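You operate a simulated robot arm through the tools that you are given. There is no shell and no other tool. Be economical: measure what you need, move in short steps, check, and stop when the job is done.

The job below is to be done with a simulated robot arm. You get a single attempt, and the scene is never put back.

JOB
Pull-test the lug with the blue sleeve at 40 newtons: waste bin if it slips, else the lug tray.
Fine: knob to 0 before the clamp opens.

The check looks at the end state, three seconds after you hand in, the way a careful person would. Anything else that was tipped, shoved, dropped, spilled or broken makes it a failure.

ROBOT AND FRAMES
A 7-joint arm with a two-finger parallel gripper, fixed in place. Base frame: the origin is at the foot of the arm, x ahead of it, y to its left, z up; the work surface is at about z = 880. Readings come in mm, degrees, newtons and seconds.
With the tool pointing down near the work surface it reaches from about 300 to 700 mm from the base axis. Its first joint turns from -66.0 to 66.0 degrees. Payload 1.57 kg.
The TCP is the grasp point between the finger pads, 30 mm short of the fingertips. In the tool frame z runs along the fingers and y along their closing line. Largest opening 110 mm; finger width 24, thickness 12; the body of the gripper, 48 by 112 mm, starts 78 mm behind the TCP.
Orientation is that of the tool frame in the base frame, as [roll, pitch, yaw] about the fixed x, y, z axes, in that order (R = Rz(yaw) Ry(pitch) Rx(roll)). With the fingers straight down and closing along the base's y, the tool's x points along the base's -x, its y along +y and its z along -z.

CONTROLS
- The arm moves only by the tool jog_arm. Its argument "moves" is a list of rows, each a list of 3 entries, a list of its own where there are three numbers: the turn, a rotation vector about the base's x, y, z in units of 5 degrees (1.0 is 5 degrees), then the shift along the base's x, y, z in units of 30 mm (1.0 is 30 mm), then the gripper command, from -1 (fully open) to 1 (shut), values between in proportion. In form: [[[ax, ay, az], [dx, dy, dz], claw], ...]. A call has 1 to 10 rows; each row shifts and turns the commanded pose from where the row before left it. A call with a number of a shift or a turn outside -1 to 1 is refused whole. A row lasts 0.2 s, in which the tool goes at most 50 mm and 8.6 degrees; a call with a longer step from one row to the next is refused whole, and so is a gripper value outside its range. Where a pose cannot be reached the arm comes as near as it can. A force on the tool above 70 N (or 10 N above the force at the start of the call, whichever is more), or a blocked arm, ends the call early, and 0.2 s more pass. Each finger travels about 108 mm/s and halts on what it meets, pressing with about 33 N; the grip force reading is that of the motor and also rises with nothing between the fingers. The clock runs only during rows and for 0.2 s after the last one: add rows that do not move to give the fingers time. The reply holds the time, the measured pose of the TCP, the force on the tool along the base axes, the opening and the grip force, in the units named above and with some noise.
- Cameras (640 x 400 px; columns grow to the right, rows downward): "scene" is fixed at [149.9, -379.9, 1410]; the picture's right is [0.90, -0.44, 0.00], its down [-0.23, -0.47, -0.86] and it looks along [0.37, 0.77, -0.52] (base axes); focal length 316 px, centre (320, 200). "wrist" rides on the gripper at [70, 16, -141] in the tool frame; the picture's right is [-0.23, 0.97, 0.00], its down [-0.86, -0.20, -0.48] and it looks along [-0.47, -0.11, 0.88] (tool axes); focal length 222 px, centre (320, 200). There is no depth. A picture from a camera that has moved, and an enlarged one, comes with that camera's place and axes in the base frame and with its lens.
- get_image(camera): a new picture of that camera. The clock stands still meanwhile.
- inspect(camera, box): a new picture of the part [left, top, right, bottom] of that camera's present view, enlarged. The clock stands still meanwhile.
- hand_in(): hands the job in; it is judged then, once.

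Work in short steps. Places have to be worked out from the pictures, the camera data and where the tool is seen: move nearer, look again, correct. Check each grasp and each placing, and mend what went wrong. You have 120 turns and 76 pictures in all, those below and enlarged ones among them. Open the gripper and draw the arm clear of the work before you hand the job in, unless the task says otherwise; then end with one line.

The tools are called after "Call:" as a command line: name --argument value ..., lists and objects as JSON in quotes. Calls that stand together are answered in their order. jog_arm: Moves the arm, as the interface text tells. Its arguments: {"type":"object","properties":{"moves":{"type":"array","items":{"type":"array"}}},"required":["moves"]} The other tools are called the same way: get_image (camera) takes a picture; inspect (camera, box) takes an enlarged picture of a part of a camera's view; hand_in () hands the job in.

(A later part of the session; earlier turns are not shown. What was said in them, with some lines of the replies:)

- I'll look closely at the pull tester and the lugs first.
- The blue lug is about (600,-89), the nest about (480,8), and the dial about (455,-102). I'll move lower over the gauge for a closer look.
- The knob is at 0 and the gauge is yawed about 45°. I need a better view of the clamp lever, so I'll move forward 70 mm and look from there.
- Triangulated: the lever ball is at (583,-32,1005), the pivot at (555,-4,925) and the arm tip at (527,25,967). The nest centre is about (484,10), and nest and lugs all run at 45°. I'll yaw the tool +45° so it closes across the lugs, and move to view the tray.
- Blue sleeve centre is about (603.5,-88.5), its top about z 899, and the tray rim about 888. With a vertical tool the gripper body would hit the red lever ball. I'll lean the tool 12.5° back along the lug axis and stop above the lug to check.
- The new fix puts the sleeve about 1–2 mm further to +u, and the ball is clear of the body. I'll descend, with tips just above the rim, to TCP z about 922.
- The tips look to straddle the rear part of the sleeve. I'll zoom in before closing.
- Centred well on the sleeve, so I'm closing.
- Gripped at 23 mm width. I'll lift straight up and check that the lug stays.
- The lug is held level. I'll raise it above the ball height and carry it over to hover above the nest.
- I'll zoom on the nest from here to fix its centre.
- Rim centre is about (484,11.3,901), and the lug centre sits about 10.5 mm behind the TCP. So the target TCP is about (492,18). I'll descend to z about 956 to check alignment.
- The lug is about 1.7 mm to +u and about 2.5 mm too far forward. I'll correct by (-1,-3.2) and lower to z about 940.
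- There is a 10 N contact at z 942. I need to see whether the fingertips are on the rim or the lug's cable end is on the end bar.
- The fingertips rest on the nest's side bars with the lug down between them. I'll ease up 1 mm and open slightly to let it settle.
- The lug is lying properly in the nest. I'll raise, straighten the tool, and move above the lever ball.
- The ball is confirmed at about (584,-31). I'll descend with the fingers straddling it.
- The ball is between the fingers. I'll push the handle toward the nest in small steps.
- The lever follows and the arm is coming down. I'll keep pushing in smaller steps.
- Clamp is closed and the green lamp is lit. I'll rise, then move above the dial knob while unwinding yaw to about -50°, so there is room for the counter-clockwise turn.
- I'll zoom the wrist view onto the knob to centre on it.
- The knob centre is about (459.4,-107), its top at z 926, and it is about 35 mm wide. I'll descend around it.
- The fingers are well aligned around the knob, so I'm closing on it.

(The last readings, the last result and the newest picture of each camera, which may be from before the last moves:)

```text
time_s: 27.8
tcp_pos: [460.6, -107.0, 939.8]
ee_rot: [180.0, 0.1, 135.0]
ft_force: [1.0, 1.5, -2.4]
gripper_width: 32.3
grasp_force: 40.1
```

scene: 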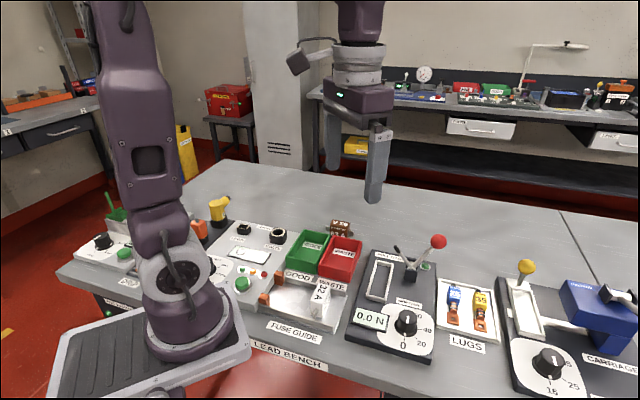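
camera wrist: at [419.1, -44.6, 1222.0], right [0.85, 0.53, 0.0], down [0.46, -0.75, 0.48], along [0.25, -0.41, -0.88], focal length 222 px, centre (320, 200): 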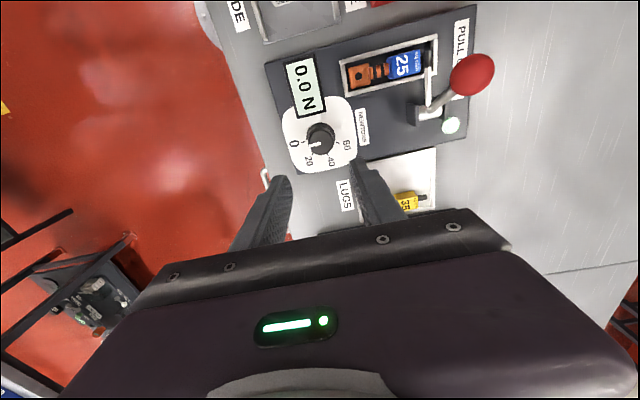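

Gripped at 32 mm. I'll turn +50° and read the display.

Call:
jog_arm --moves '[[[0, 0, 1], [0, 0, 0], 0.7], [[0, 0, 1], [0, 0, 0], 0.7], [[0, 0, 1], [0, 0, 0], 0.7], [[0, 0, 1], [0, 0, 0], 0.7], [[0, 0, 1], [0, 0, 0], 0.7], [[0, 0, 1], [0, 0, 0], 0.7], [[0, 0, 1], [0, 0, 0], 0.7], [[0, 0, 1], [0, 0, 0], 0.7], [[0, 0, 1], [0, 0, 0], 0.7], [[0, 0, 1], [0, 0, 0], 0.7]]'

Call:
inspect --camera "scene" --box '[345, 240, 465, 360]'

```text
time_s: 30.0
tcp_pos: [461.2, -106.7, 940.6]
ee_rot: [180.0, 0.2, -175.0]
ft_force: [24.8, 14.7, 0.5]
gripper_width: 32.2
grasp_force: 40.4
```

```text
3.33 times, centred on (405, 300) of scene
camera zoom: at [150.7, -379.5, 1410.1], right [0.9, -0.44, 0.0], down [-0.23, -0.47, -0.85], along [0.37, 0.77, -0.52], focal length 1053 px, centre (37, -133)
```

zoom: 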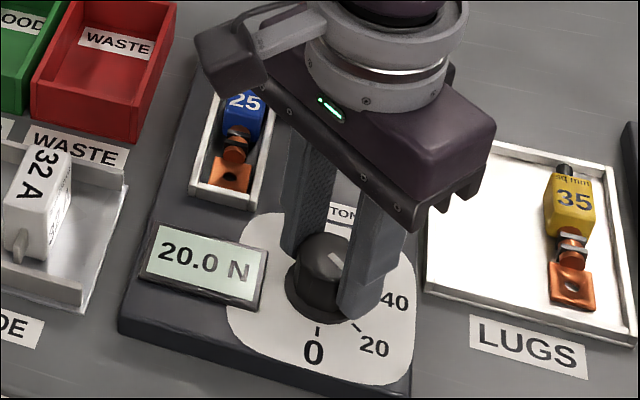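

It reads 20.0 N at 50°, so 40 N should come at 100°. There is some side load, so I'll ease the tool slightly with it while turning another 45°.

Call:
jog_arm --moves '[[[0, 0, 0], [0.04, 0.025, 0], 0.7], [[0, 0, 1], [0, 0, 0], 0.7], [[0, 0, 1], [0, 0, 0], 0.7], [[0, 0, 1], [0, 0, 0], 0.7], [[0, 0, 1], [0, 0, 0], 0.7], [[0, 0, 1], [0, 0, 0], 0.7], [[0, 0, 1], [0, 0, 0], 0.7], [[0, 0, 1], [0, 0, 0], 0.7], [[0, 0, 1], [0, 0, 0], 0.7], [[0, 0, 1], [0, 0, 0], 0.7]]'

Call:
inspect --camera "scene" --box '[345, 240, 465, 360]'

```text
time_s: 32.2
tcp_pos: [461.1, -105.0, 939.0]
ee_rot: [179.9, 0.1, -129.9]
ft_force: [9.1, 19.4, 11.5]
gripper_width: 32.2
grasp_force: 40.8
```

```text
3.33 times, centred on (405, 300) of scene
camera zoom: at [150.0, -379.3, 1410.2], right [0.9, -0.44, 0.0], down [-0.23, -0.47, -0.85], along [0.37, 0.77, -0.52], focal length 1053 px, centre (37, -133)
```

zoom: 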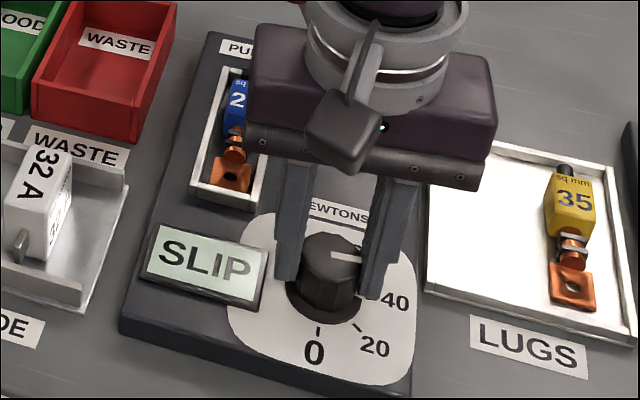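

It shows SLIP at about 38 N. I'll turn the last 5° to reach 40 and confirm.

Call:
jog_arm --moves '[[[0, 0, 1], [0, 0, 0], 0.7], [[0, 0, 0], [0, 0, 0], 0.7], [[0, 0, 0], [0, 0, 0], 0.7]]'

Call:
inspect --camera "scene" --box '[345, 260, 445, 360]'

```text
time_s: 33.0
tcp_pos: [460.0, -105.5, 940.4]
ee_rot: [179.9, 0.1, -125.0]
ft_force: [8.1, 22.2, 5.3]
gripper_width: 31.9
grasp_force: 41.0
```

```text
4.00 times, centred on (395, 310) of scene
camera zoom: at [150.1, -379.3, 1410.2], right [0.9, -0.44, 0.0], down [-0.23, -0.47, -0.85], along [0.37, 0.77, -0.52], focal length 1264 px, centre (20, -240)
```

zoom: 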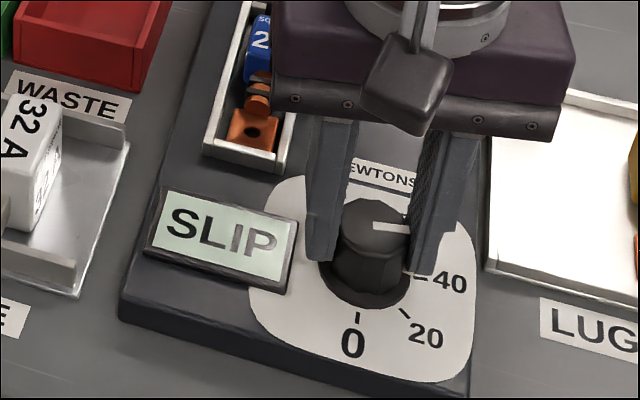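

SLIP is confirmed at 40, so the lug goes to the waste bin. I'll turn the knob back to 0.

Call:
jog_arm --moves '[[[0, 0, -1], [0, 0, 0], 0.7], [[0, 0, -1], [0, 0, 0], 0.7], [[0, 0, -1], [0, 0, 0], 0.7], [[0, 0, -1], [0, 0, 0], 0.7], [[0, 0, -1], [0, 0, 0], 0.7], [[0, 0, -1], [0, 0, 0], 0.7], [[0, 0, -1], [0, 0, 0], 0.7], [[0, 0, -1], [0, 0, 0], 0.7], [[0, 0, -1], [0, 0, 0], 0.7], [[0, 0, -1], [0, 0, 0], 0.7]]'

Call:
jog_arm --moves '[[[0, 0, -1], [-0.03, -0.02, 0], 0.7], [[0, 0, -1], [0, 0, 0], 0.7], [[0, 0, -1], [0, 0, 0], 0.7], [[0, 0, -1], [0, 0, 0], 0.7], [[0, 0, -1], [0, 0, 0], 0.7], [[0, 0, -1], [0, 0, 0], 0.7], [[0, 0, -1], [0, 0, 0], 0.7], [[0, 0, -1], [0, 0, 0], 0.7], [[0, 0, -1], [0, 0, 0], 0.7], [[0, 0, -1], [0, 0, 0], 0.7]]'

Call:
inspect --camera "wrist" --box '[240, 80, 400, 240]'

Call:
inspect --camera "scene" --box '[345, 260, 445, 360]'

```text
time_s: 35.2
tcp_pos: [461.1, -106.0, 940.8]
ee_rot: [-179.9, 0.0, -175.1]
ft_force: [-1.4, -1.4, 12.1]
gripper_width: 32.1
grasp_force: 40.1
```

```text
time_s: 37.4
tcp_pos: [460.7, -106.4, 940.0]
ee_rot: [180.0, 0.1, 134.9]
ft_force: [17.9, -7.3, -22.0]
gripper_width: 31.9
grasp_force: 40.6
```

```text
2.50 times, centred on (320, 160) of wrist
camera zoom: at [421.8, -46.5, 1081.1], right [0.85, 0.53, 0.0], down [0.46, -0.75, 0.48], along [0.25, -0.41, -0.88], focal length 555 px, centre (320, 300)
```

zoom: 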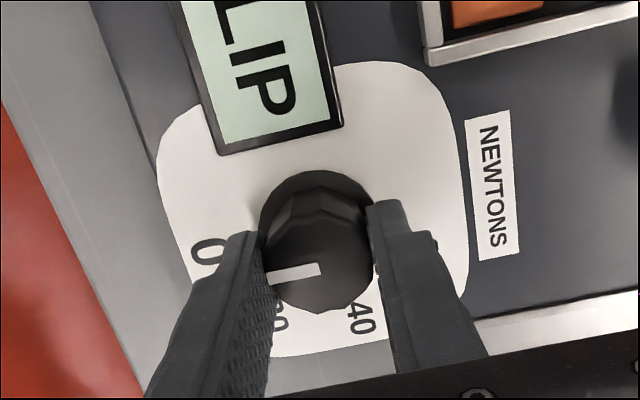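

```text
4.00 times, centred on (395, 310) of scene
camera zoom: at [150.7, -380.2, 1409.9], right [0.9, -0.44, 0.0], down [-0.23, -0.47, -0.86], along [0.37, 0.77, -0.52], focal length 1264 px, centre (20, -240)
```

zoom: 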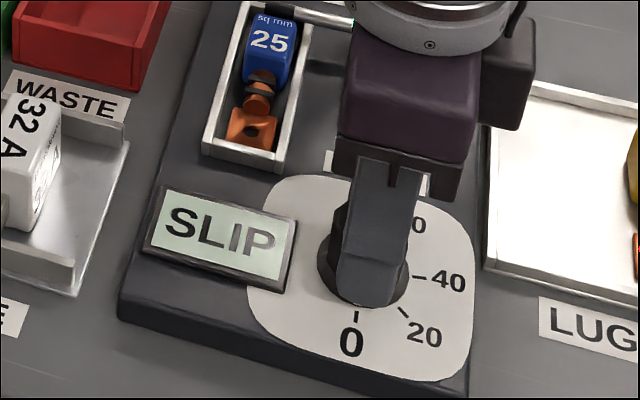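

The pointer is back where it began. I'll release, lift clear and verify.

Call:
jog_arm --moves '[[[0, 0, 0], [0, 0, 0], 0.3], [[0, 0, 0], [0, 0, 0], 0.05], [[0, 0, 0], [0, 0, 0], 0.05], [[0, 0, 0], [0, 0, 0.5], 0.05], [[0, 0, 0], [0, 0, 0.9], 0.05], [[0, 0, 0], [0, 0, 0.9], 0.05], [[0, 0, 0], [0, 0, 0.9], 0.05], [[0, 0, 0], [0, 0, 0.9], 0.05], [[0, 0, 0], [0, 0, 0.6], 0.05], [[0, 0, 0], [0, 0, 0], 0.05]]'

Call:
inspect --camera "scene" --box '[345, 210, 465, 360]'

Call:
inspect --camera "wrist" --box '[275, 90, 365, 180]'

```text
time_s: 39.6
tcp_pos: [459.5, -105.5, 1081.3]
ee_rot: [179.9, 0.0, 135.0]
ft_force: [0.1, -0.2, 0.4]
gripper_width: 52.2
grasp_force: 0.1
```

```text
2.67 times, centred on (405, 285) of scene
camera zoom: at [149.9, -379.9, 1410.0], right [0.9, -0.44, 0.0], down [-0.23, -0.47, -0.86], along [0.37, 0.77, -0.52], focal length 842 px, centre (93, -27)
```

zoom: 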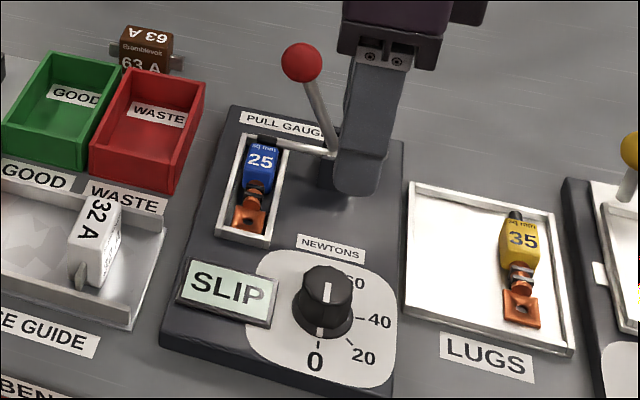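

```text
4.44 times, centred on (320, 135) of wrist
camera zoom: at [421.2, -46.0, 1221.9], right [0.85, 0.53, 0.0], down [0.46, -0.75, 0.48], along [0.25, -0.41, -0.88], focal length 987 px, centre (320, 489)
```

zoom: 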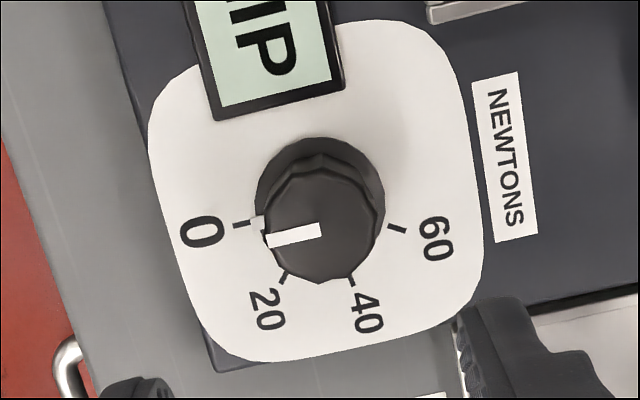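

The knob is at 0. Next I open the clamp: the ball is now about (527,24,1006). I'll yaw back by +90° and move above it.

Call:
jog_arm --moves '[[[0, 0, 1], [0, 0, 0], 0.1], [[0, 0, 1], [0, 0, 0], 0.1], [[0, 0, 1], [0, 0, 0], 0.1], [[0, 0, 1], [0, 0, 0], 0.1], [[0, 0, 1], [0, 0, 0], 0.1], [[0, 0, 1], [0, 0, 0], 0.1], [[0, 0, 1], [0, 0, 0], 0.1], [[0, 0, 1], [0, 0, 0], 0.1], [[0, 0, 1], [0, 0, 0], 0.1], [[0, 0, 1], [0, 0, 0], 0.1]]'

Call:
jog_arm --moves '[[[0, 0, 1], [0.28, 0.54, 0], 0.1], [[0, 0, 1], [0.28, 0.54, 0], 0.1], [[0, 0, 1], [0.28, 0.54, 0], 0.1], [[0, 0, 1], [0.28, 0.54, 0], 0.1], [[0, 0, 1], [0.28, 0.54, 0], 0.1], [[0, 0, 1], [0.28, 0.54, 0], 0.1], [[0, 0, 1], [0.28, 0.54, 0], 0.1], [[0, 0, 1], [0.28, 0.54, 0], 0.1], [[0, 0, 0], [0, 0, 0], 0.1]]'

Call:
get_image --camera "wrist"

```text
time_s: 41.8
tcp_pos: [459.0, -106.3, 1080.6]
ee_rot: [-180.0, 0.1, -174.9]
ft_force: [0.1, -0.6, 0.2]
gripper_width: 49.4
grasp_force: 0.0
```

```text
time_s: 43.8
tcp_pos: [527.6, 23.0, 1082.1]
ee_rot: [-180.0, 0.0, -134.9]
ft_force: [0.3, 0.1, -0.1]
gripper_width: 49.2
grasp_force: 0.1
```

```text
22 pictures are left
camera wrist: at [466.1, -15.9, 1222.9], right [-0.53, 0.85, 0.0], down [0.75, 0.46, 0.48], along [0.41, 0.25, -0.88], focal length 222 px, centre (320, 200)
```

wrist: 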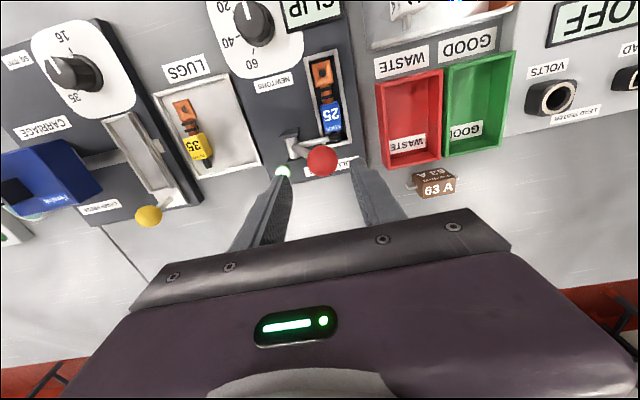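

The ball is centred between the fingers. I'll descend and push it back toward -u.

Call:
jog_arm --moves '[[[0, 0, 0], [0, 0, -0.7], 0.1], [[0, 0, 0], [0, 0, -0.7], 0.1], [[0, 0, 0], [0, 0, -0.6], 0.1], [[0, 0, 0], [0.236, -0.236, 0], 0.1], [[0, 0, 0], [0.236, -0.236, 0.05], 0.1], [[0, 0, 0], [0.236, -0.236, 0.05], 0.1], [[0, 0, 0], [0.236, -0.236, 0.05], 0.1], [[0, 0, 0], [0.236, -0.236, 0.05], 0.1], [[0, 0, 0], [0.236, -0.236, 0], 0.1], [[0, 0, 0], [0, 0, 0], 0.1]]'

Call:
jog_arm --moves '[[[0, 0, 0], [0.2, -0.2, 0], 0.1], [[0, 0, 0], [0.2, -0.2, -0.05], 0.1], [[0, 0, 0], [0.2, -0.2, -0.05], 0.1], [[0, 0, 0], [0, 0, 0], 0.1]]'

Call:
inspect --camera "scene" --box '[340, 180, 480, 330]'

```text
time_s: 46.0
tcp_pos: [570.6, -20.3, 1027.1]
ee_rot: [-180.0, -0.1, -135.0]
ft_force: [1.9, -2.2, -0.4]
gripper_width: 51.6
grasp_force: 1.5
```

```text
time_s: 47.0
tcp_pos: [587.1, -37.2, 1025.5]
ee_rot: [180.0, 0.1, -135.0]
ft_force: [-0.3, 0.5, -0.1]
gripper_width: 49.5
grasp_force: 0.1
```

```text
2.67 times, centred on (410, 255) of scene
camera zoom: at [150.0, -379.9, 1410.0], right [0.9, -0.44, 0.0], down [-0.23, -0.47, -0.86], along [0.37, 0.77, -0.52], focal length 842 px, centre (80, 53)
```

zoom: 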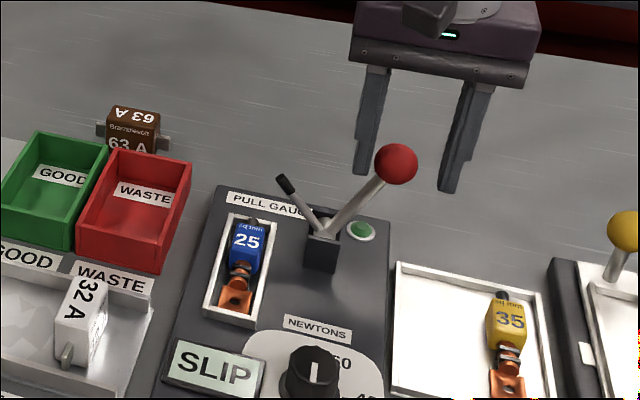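

The clamp is open. I'll rise, move back over the lug with the 12.5° lean, and go down to a check height.

Call:
jog_arm --moves '[[[0, 0, 0], [0, 0, 0.95], 0.1], [[0, 0, 0], [0, 0, 0.95], 0.1], [[0.59, -0.59, 0], [-0.8, 0.45, 0], 0.2], [[0.59, -0.59, 0], [-0.8, 0.45, 0], 0.27], [[0.59, -0.59, 0], [-0.8, 0.45, 0], 0.27], [[0, 0, 0], [-0.8, 0.45, 0], 0.27], [[0, 0, 0], [0, 0, -0.95], 0.27], [[0, 0, 0], [0, 0, -0.95], 0.27], [[0, 0, 0], [0, 0, -0.95], 0.27], [[0, 0, 0], [0, 0, -0.8], 0.27]]'

Call:
inspect --camera "wrist" --box '[240, 40, 400, 220]'

```text
time_s: 49.2
tcp_pos: [491.4, 18.2, 972.5]
ee_rot: [180.0, 12.5, -135.0]
ft_force: [-0.1, -0.3, 0.0]
gripper_width: 40.3
grasp_force: 0.0
```

```text
2.22 times, centred on (320, 130) of wrist
camera zoom: at [409.8, -42.2, 1094.2], right [-0.53, 0.85, 0.05], down [0.66, 0.38, 0.65], along [0.53, 0.38, -0.76], focal length 494 px, centre (320, 356)
```

zoom: 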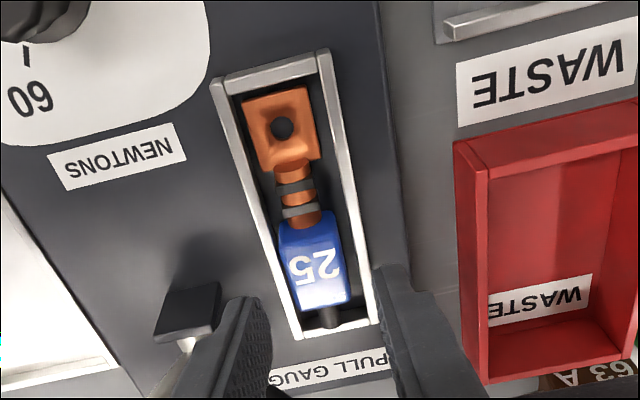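

The lug is still lying in the nest. I'll descend to just above rim height and close.

Call:
jog_arm --moves '[[[0, 0, 0], [-0.06, -0.07, -0.5], 0.27], [[0, 0, 0], [0, 0, -0.48], 0.27], [[0, 0, 0], [0, 0, 0], 0.4], [[0, 0, 0], [0, 0, 0], 0.6], [[0, 0, 0], [0, 0, 0], 1], [[0, 0, 0], [0, 0, 0], 1]]'

Call:
inspect --camera "scene" --box '[345, 225, 445, 310]'

```text
time_s: 50.6
tcp_pos: [490.4, 14.7, 942.4]
ee_rot: [-180.0, 12.5, -135.0]
ft_force: [0.1, 0.1, -0.2]
gripper_width: 23.1
grasp_force: 33.0
```

```text
4.71 times, centred on (395, 268) of scene
camera zoom: at [150.0, -379.9, 1410.0], right [0.9, -0.44, 0.0], down [-0.23, -0.47, -0.86], along [0.37, 0.77, -0.52], focal length 1487 px, centre (-33, -118)
```

zoom: 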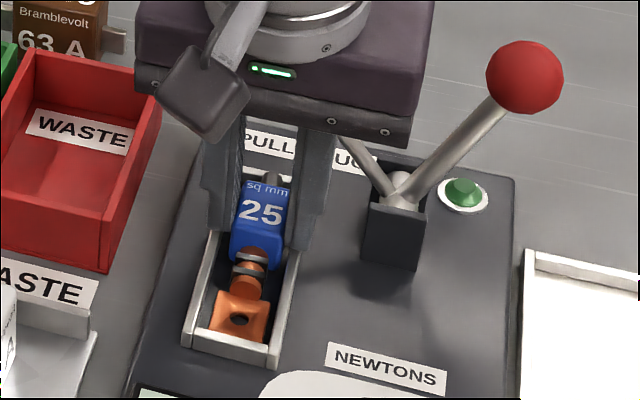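

Gripped at 23 mm. The waste bin's rim centre is about (442.5,111.5). I'll lift and carry the lug over it.

Call:
jog_arm --moves '[[[0, 0, 0], [0, 0, 0.4], 1], [[0, 0, 0], [0, 0, 0.8], 1], [[0, 0, 0], [0, 0, 0.8], 1], [[0, 0, 0], [0, 0, 0.8], 1], [[0, 0, 0], [-0.35, 0.85, 0], 1], [[0, 0, 0], [-0.35, 0.85, 0], 1], [[0, 0, 0], [-0.35, 0.85, 0], 1], [[0, 0, 0], [-0.35, 0.85, 0], 1], [[0, 0, 0], [0, 0, 0], 1]]'

Call:
get_image --camera "wrist"

Call:
inspect --camera "scene" --box '[280, 170, 400, 310]'

```text
time_s: 52.6
tcp_pos: [448.3, 118.3, 1025.3]
ee_rot: [180.0, 12.5, -135.0]
ft_force: [-0.6, 0.1, -0.8]
gripper_width: 23.2
grasp_force: 33.2
```

```text
18 pictures are left
camera wrist: at [366.0, 58.8, 1148.3], right [-0.53, 0.85, 0.05], down [0.66, 0.38, 0.65], along [0.53, 0.38, -0.76], focal length 222 px, centre (320, 200)
```

wrist: 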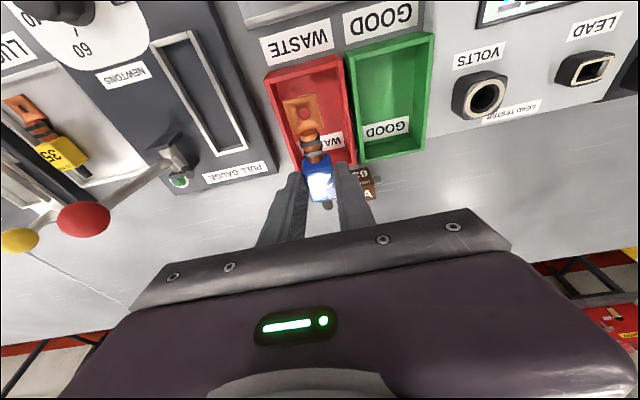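

```text
2.86 times, centred on (340, 240) of scene
camera zoom: at [150.0, -379.9, 1410.0], right [0.9, -0.44, 0.0], down [-0.23, -0.47, -0.86], along [0.37, 0.77, -0.52], focal length 903 px, centre (263, 86)
```

zoom: 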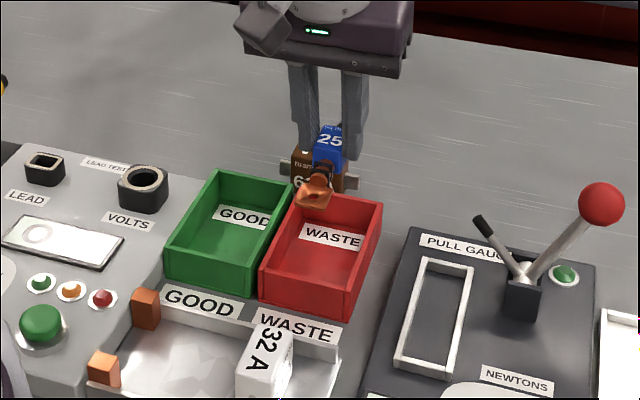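

Lug and bin are aligned. I'll lower to just above the rim and check.

Call:
jog_arm --moves '[[[0, 0, 0], [0, 0, -0.8], 1], [[0, 0, 0], [0, 0, -0.8], 1], [[0, 0, 0], [0, 0, -0.6], 1], [[0, 0, 0], [0, 0, 0], 1]]'

Call:
inspect --camera "wrist" --box '[230, 20, 410, 220]'

Call:
inspect --camera "scene" --box '[320, 200, 420, 300]'

```text
time_s: 53.6
tcp_pos: [447.3, 116.9, 960.2]
ee_rot: [180.0, 12.5, -135.0]
ft_force: [0.8, -0.4, -1.6]
gripper_width: 23.2
grasp_force: 32.7
```

```text
2.00 times, centred on (320, 120) of wrist
camera zoom: at [365.5, 57.7, 1082.7], right [-0.53, 0.85, 0.05], down [0.66, 0.38, 0.65], along [0.53, 0.38, -0.76], focal length 444 px, centre (320, 360)
```

zoom: 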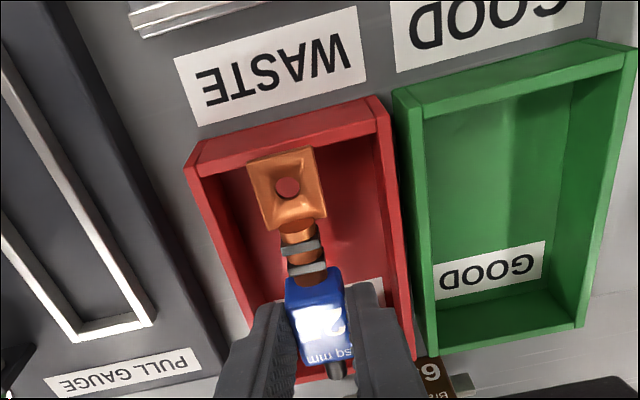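

```text
4.00 times, centred on (370, 250) of scene
camera zoom: at [150.0, -379.9, 1410.0], right [0.9, -0.44, 0.0], down [-0.23, -0.47, -0.86], along [0.37, 0.77, -0.52], focal length 1264 px, centre (120, 0)
```

zoom: 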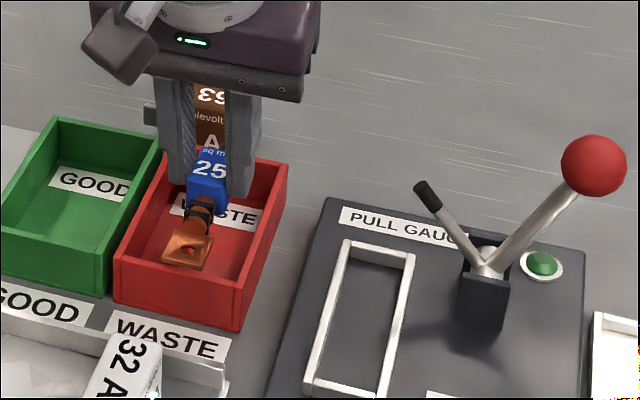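

The bin's inner length is only slightly more than the lug's. I'll shift +3 mm in y to centre it, then lower slowly into the bin.

Call:
jog_arm --moves '[[[0, 0, 0], [0, 0.1, 0], 1], [[0, 0, 0], [0, 0, -0.25], 1], [[0, 0, 0], [0, 0, -0.25], 1], [[0, 0, 0], [0, 0, -0.2], 1], [[0, 0, 0], [0, 0, 0], 1]]'

Call:
inspect --camera "wrist" --box '[230, 20, 410, 220]'

Call:
inspect --camera "scene" --box '[320, 215, 400, 295]'

```text
time_s: 54.8
tcp_pos: [448.7, 120.0, 939.4]
ee_rot: [180.0, 12.6, -135.0]
ft_force: [5.5, -1.0, 12.4]
gripper_width: 22.8
grasp_force: 32.6
```

```text
2.00 times, centred on (320, 120) of wrist
camera zoom: at [366.2, 60.9, 1062.2], right [-0.53, 0.85, 0.05], down [0.66, 0.38, 0.65], along [0.53, 0.38, -0.76], focal length 444 px, centre (320, 360)
```

zoom: 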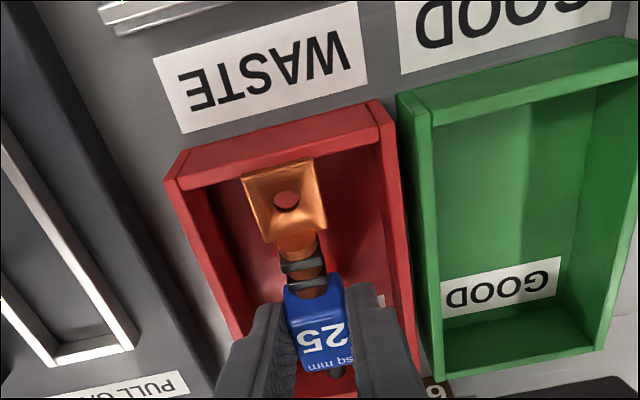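

```text
5.00 times, centred on (360, 255) of scene
camera zoom: at [149.9, -380.0, 1410.0], right [0.9, -0.44, 0.0], down [-0.23, -0.47, -0.86], along [0.37, 0.77, -0.52], focal length 1580 px, centre (120, -75)
```

zoom: 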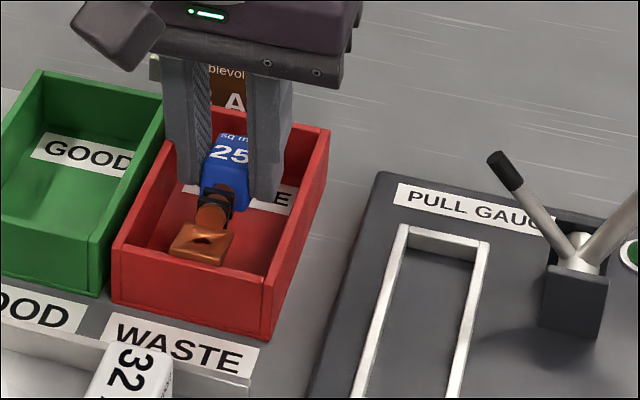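

The palm edge has caught on the near wall. I'll raise, shift about 3 mm along +x+y, and lower again gently.

Call:
jog_arm --moves '[[[0, 0, 0], [0, 0, 0.4], 1], [[0, 0, 0], [0.08, 0.08, 0], 1], [[0, 0, 0], [0, 0, -0.2], 1], [[0, 0, 0], [0, 0, -0.2], 1], [[0, 0, 0], [0, 0, -0.1], 1], [[0, 0, 0], [0, 0, 0], 1]]'

Call:
inspect --camera "wrist" --box '[250, 60, 390, 210]'

```text
time_s: 56.2
tcp_pos: [449.6, 123.2, 936.5]
ee_rot: [180.0, 12.5, -135.0]
ft_force: [1.2, -0.8, -0.8]
gripper_width: 23.0
grasp_force: 32.8
```

```text
2.67 times, centred on (320, 135) of wrist
camera zoom: at [367.8, 63.2, 1059.8], right [-0.53, 0.85, 0.05], down [0.66, 0.38, 0.65], along [0.53, 0.38, -0.76], focal length 592 px, centre (320, 373)
```

zoom: 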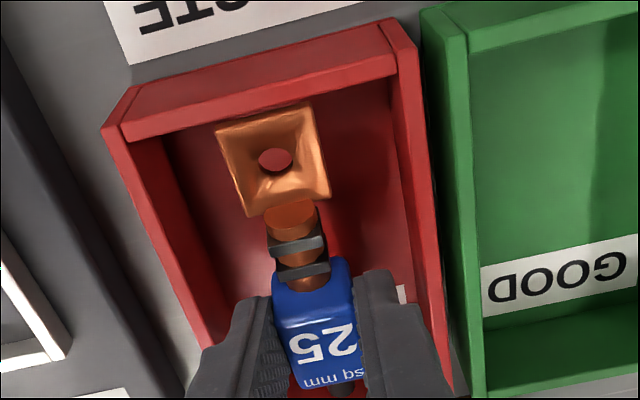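

No contact now and the palm clears the near wall. I'll lower further.

Call:
jog_arm --moves '[[[0, 0, 0], [0, 0, -0.15], 1], [[0, 0, 0], [0, 0, -0.15], 1], [[0, 0, 0], [0, 0, 0], 1]]'

Call:
inspect --camera "wrist" --box '[250, 60, 390, 210]'

Call:
inspect --camera "scene" --box '[320, 215, 400, 295]'

```text
time_s: 57.0
tcp_pos: [451.7, 121.1, 927.6]
ee_rot: [-179.9, 12.5, -135.0]
ft_force: [0.4, 0.0, -0.6]
gripper_width: 23.2
grasp_force: 33.1
```

```text
2.67 times, centred on (320, 135) of wrist
camera zoom: at [368.4, 63.0, 1050.4], right [-0.53, 0.85, 0.05], down [0.66, 0.38, 0.65], along [0.53, 0.38, -0.76], focal length 592 px, centre (320, 373)
```

zoom: 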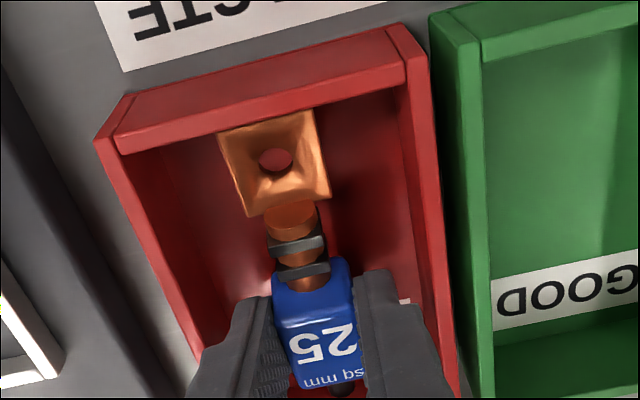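

```text
5.00 times, centred on (360, 255) of scene
camera zoom: at [150.0, -379.9, 1410.0], right [0.9, -0.44, 0.0], down [-0.23, -0.47, -0.86], along [0.37, 0.77, -0.52], focal length 1580 px, centre (120, -75)
```

zoom: 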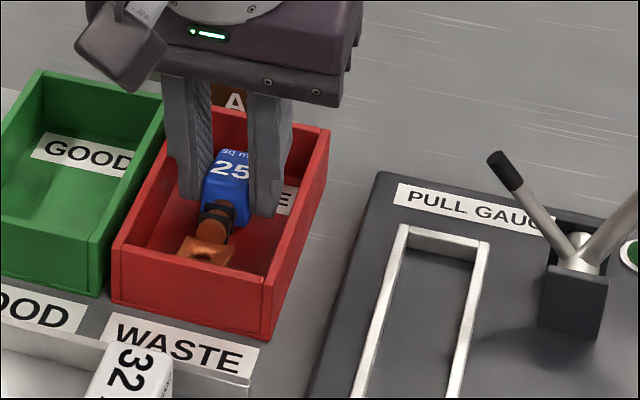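

The lug is inside the bin near its floor, so I'm releasing with a small opening and rising.

Call:
jog_arm --moves '[[[0, 0, 0], [0, 0, -0.06], 1], [[0, 0, 0], [0, 0, 0], 0.52], [[0, 0, 0], [0, 0, 0], 0.47], [[0, 0, 0], [0, 0, 0], 0.47], [[0, 0, 0], [0, 0, 0.3], 0.47], [[0, 0, 0], [0, 0, 0.6], 0.47], [[0, 0, 0], [0, 0, 0.9], 0.4], [[0, 0, 0], [0, 0, 0.9], 0.3], [[0, 0, 0], [0, 0, 0.9], 0.2], [[0, 0, 0], [0, 0, 0.9], 0]]'

Call:
inspect --camera "scene" --box '[320, 200, 440, 340]'

Call:
get_image --camera "wrist"

```text
time_s: 59.2
tcp_pos: [448.6, 121.6, 1060.7]
ee_rot: [180.0, 12.5, -134.9]
ft_force: [0.4, 0.3, -0.5]
gripper_width: 55.0
grasp_force: 0.0
```

```text
2.86 times, centred on (380, 270) of scene
camera zoom: at [149.9, -379.9, 1410.0], right [0.9, -0.44, 0.0], down [-0.23, -0.47, -0.86], along [0.37, 0.77, -0.52], focal length 903 px, centre (149, 0)
```

zoom: 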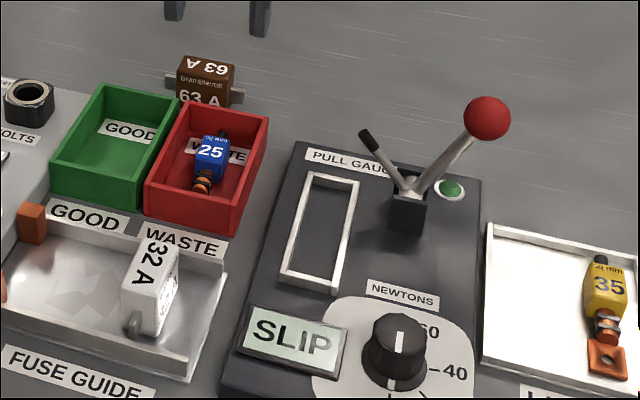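

```text
8 pictures are left
camera wrist: at [367.3, 63.2, 1183.5], right [-0.53, 0.85, 0.05], down [0.66, 0.38, 0.65], along [0.53, 0.38, -0.76], focal length 222 px, centre (320, 200)
```

wrist: 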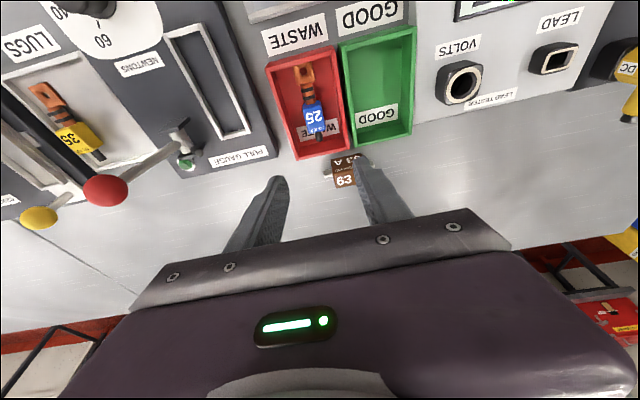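

The lug lies flat in the waste bin, the knob is at 0, the clamp is open, and nothing else has moved. I'll raise the arm clear with the gripper open, then hand in.

Call:
jog_arm --moves '[[[-0.59, 0.59, 0], [0, 0, 1], -0.5], [[-0.59, 0.59, 0], [0, 0, 1], -1], [[-0.59, 0.59, 0], [0, 0, 1], -1], [[0, 0, 0], [0, 0, 1], -1], [[0, 0, 0], [0, 0, 0], -1]]'

Call:
hand_in

```text
time_s: 60.4
tcp_pos: [449.8, 122.5, 1181.2]
ee_rot: [-180.0, 0.0, -135.0]
ft_force: [1.4, -0.3, -0.6]
gripper_width: 110.0
grasp_force: 0.0
```

```text
The job is handed in.
```

The blue-sleeved lug slipped in the pull test (SLIP came up at about 38 N and still showed at 40 N); I turned the knob back to 0 before opening the clamp, and the lug is now in the waste bin.
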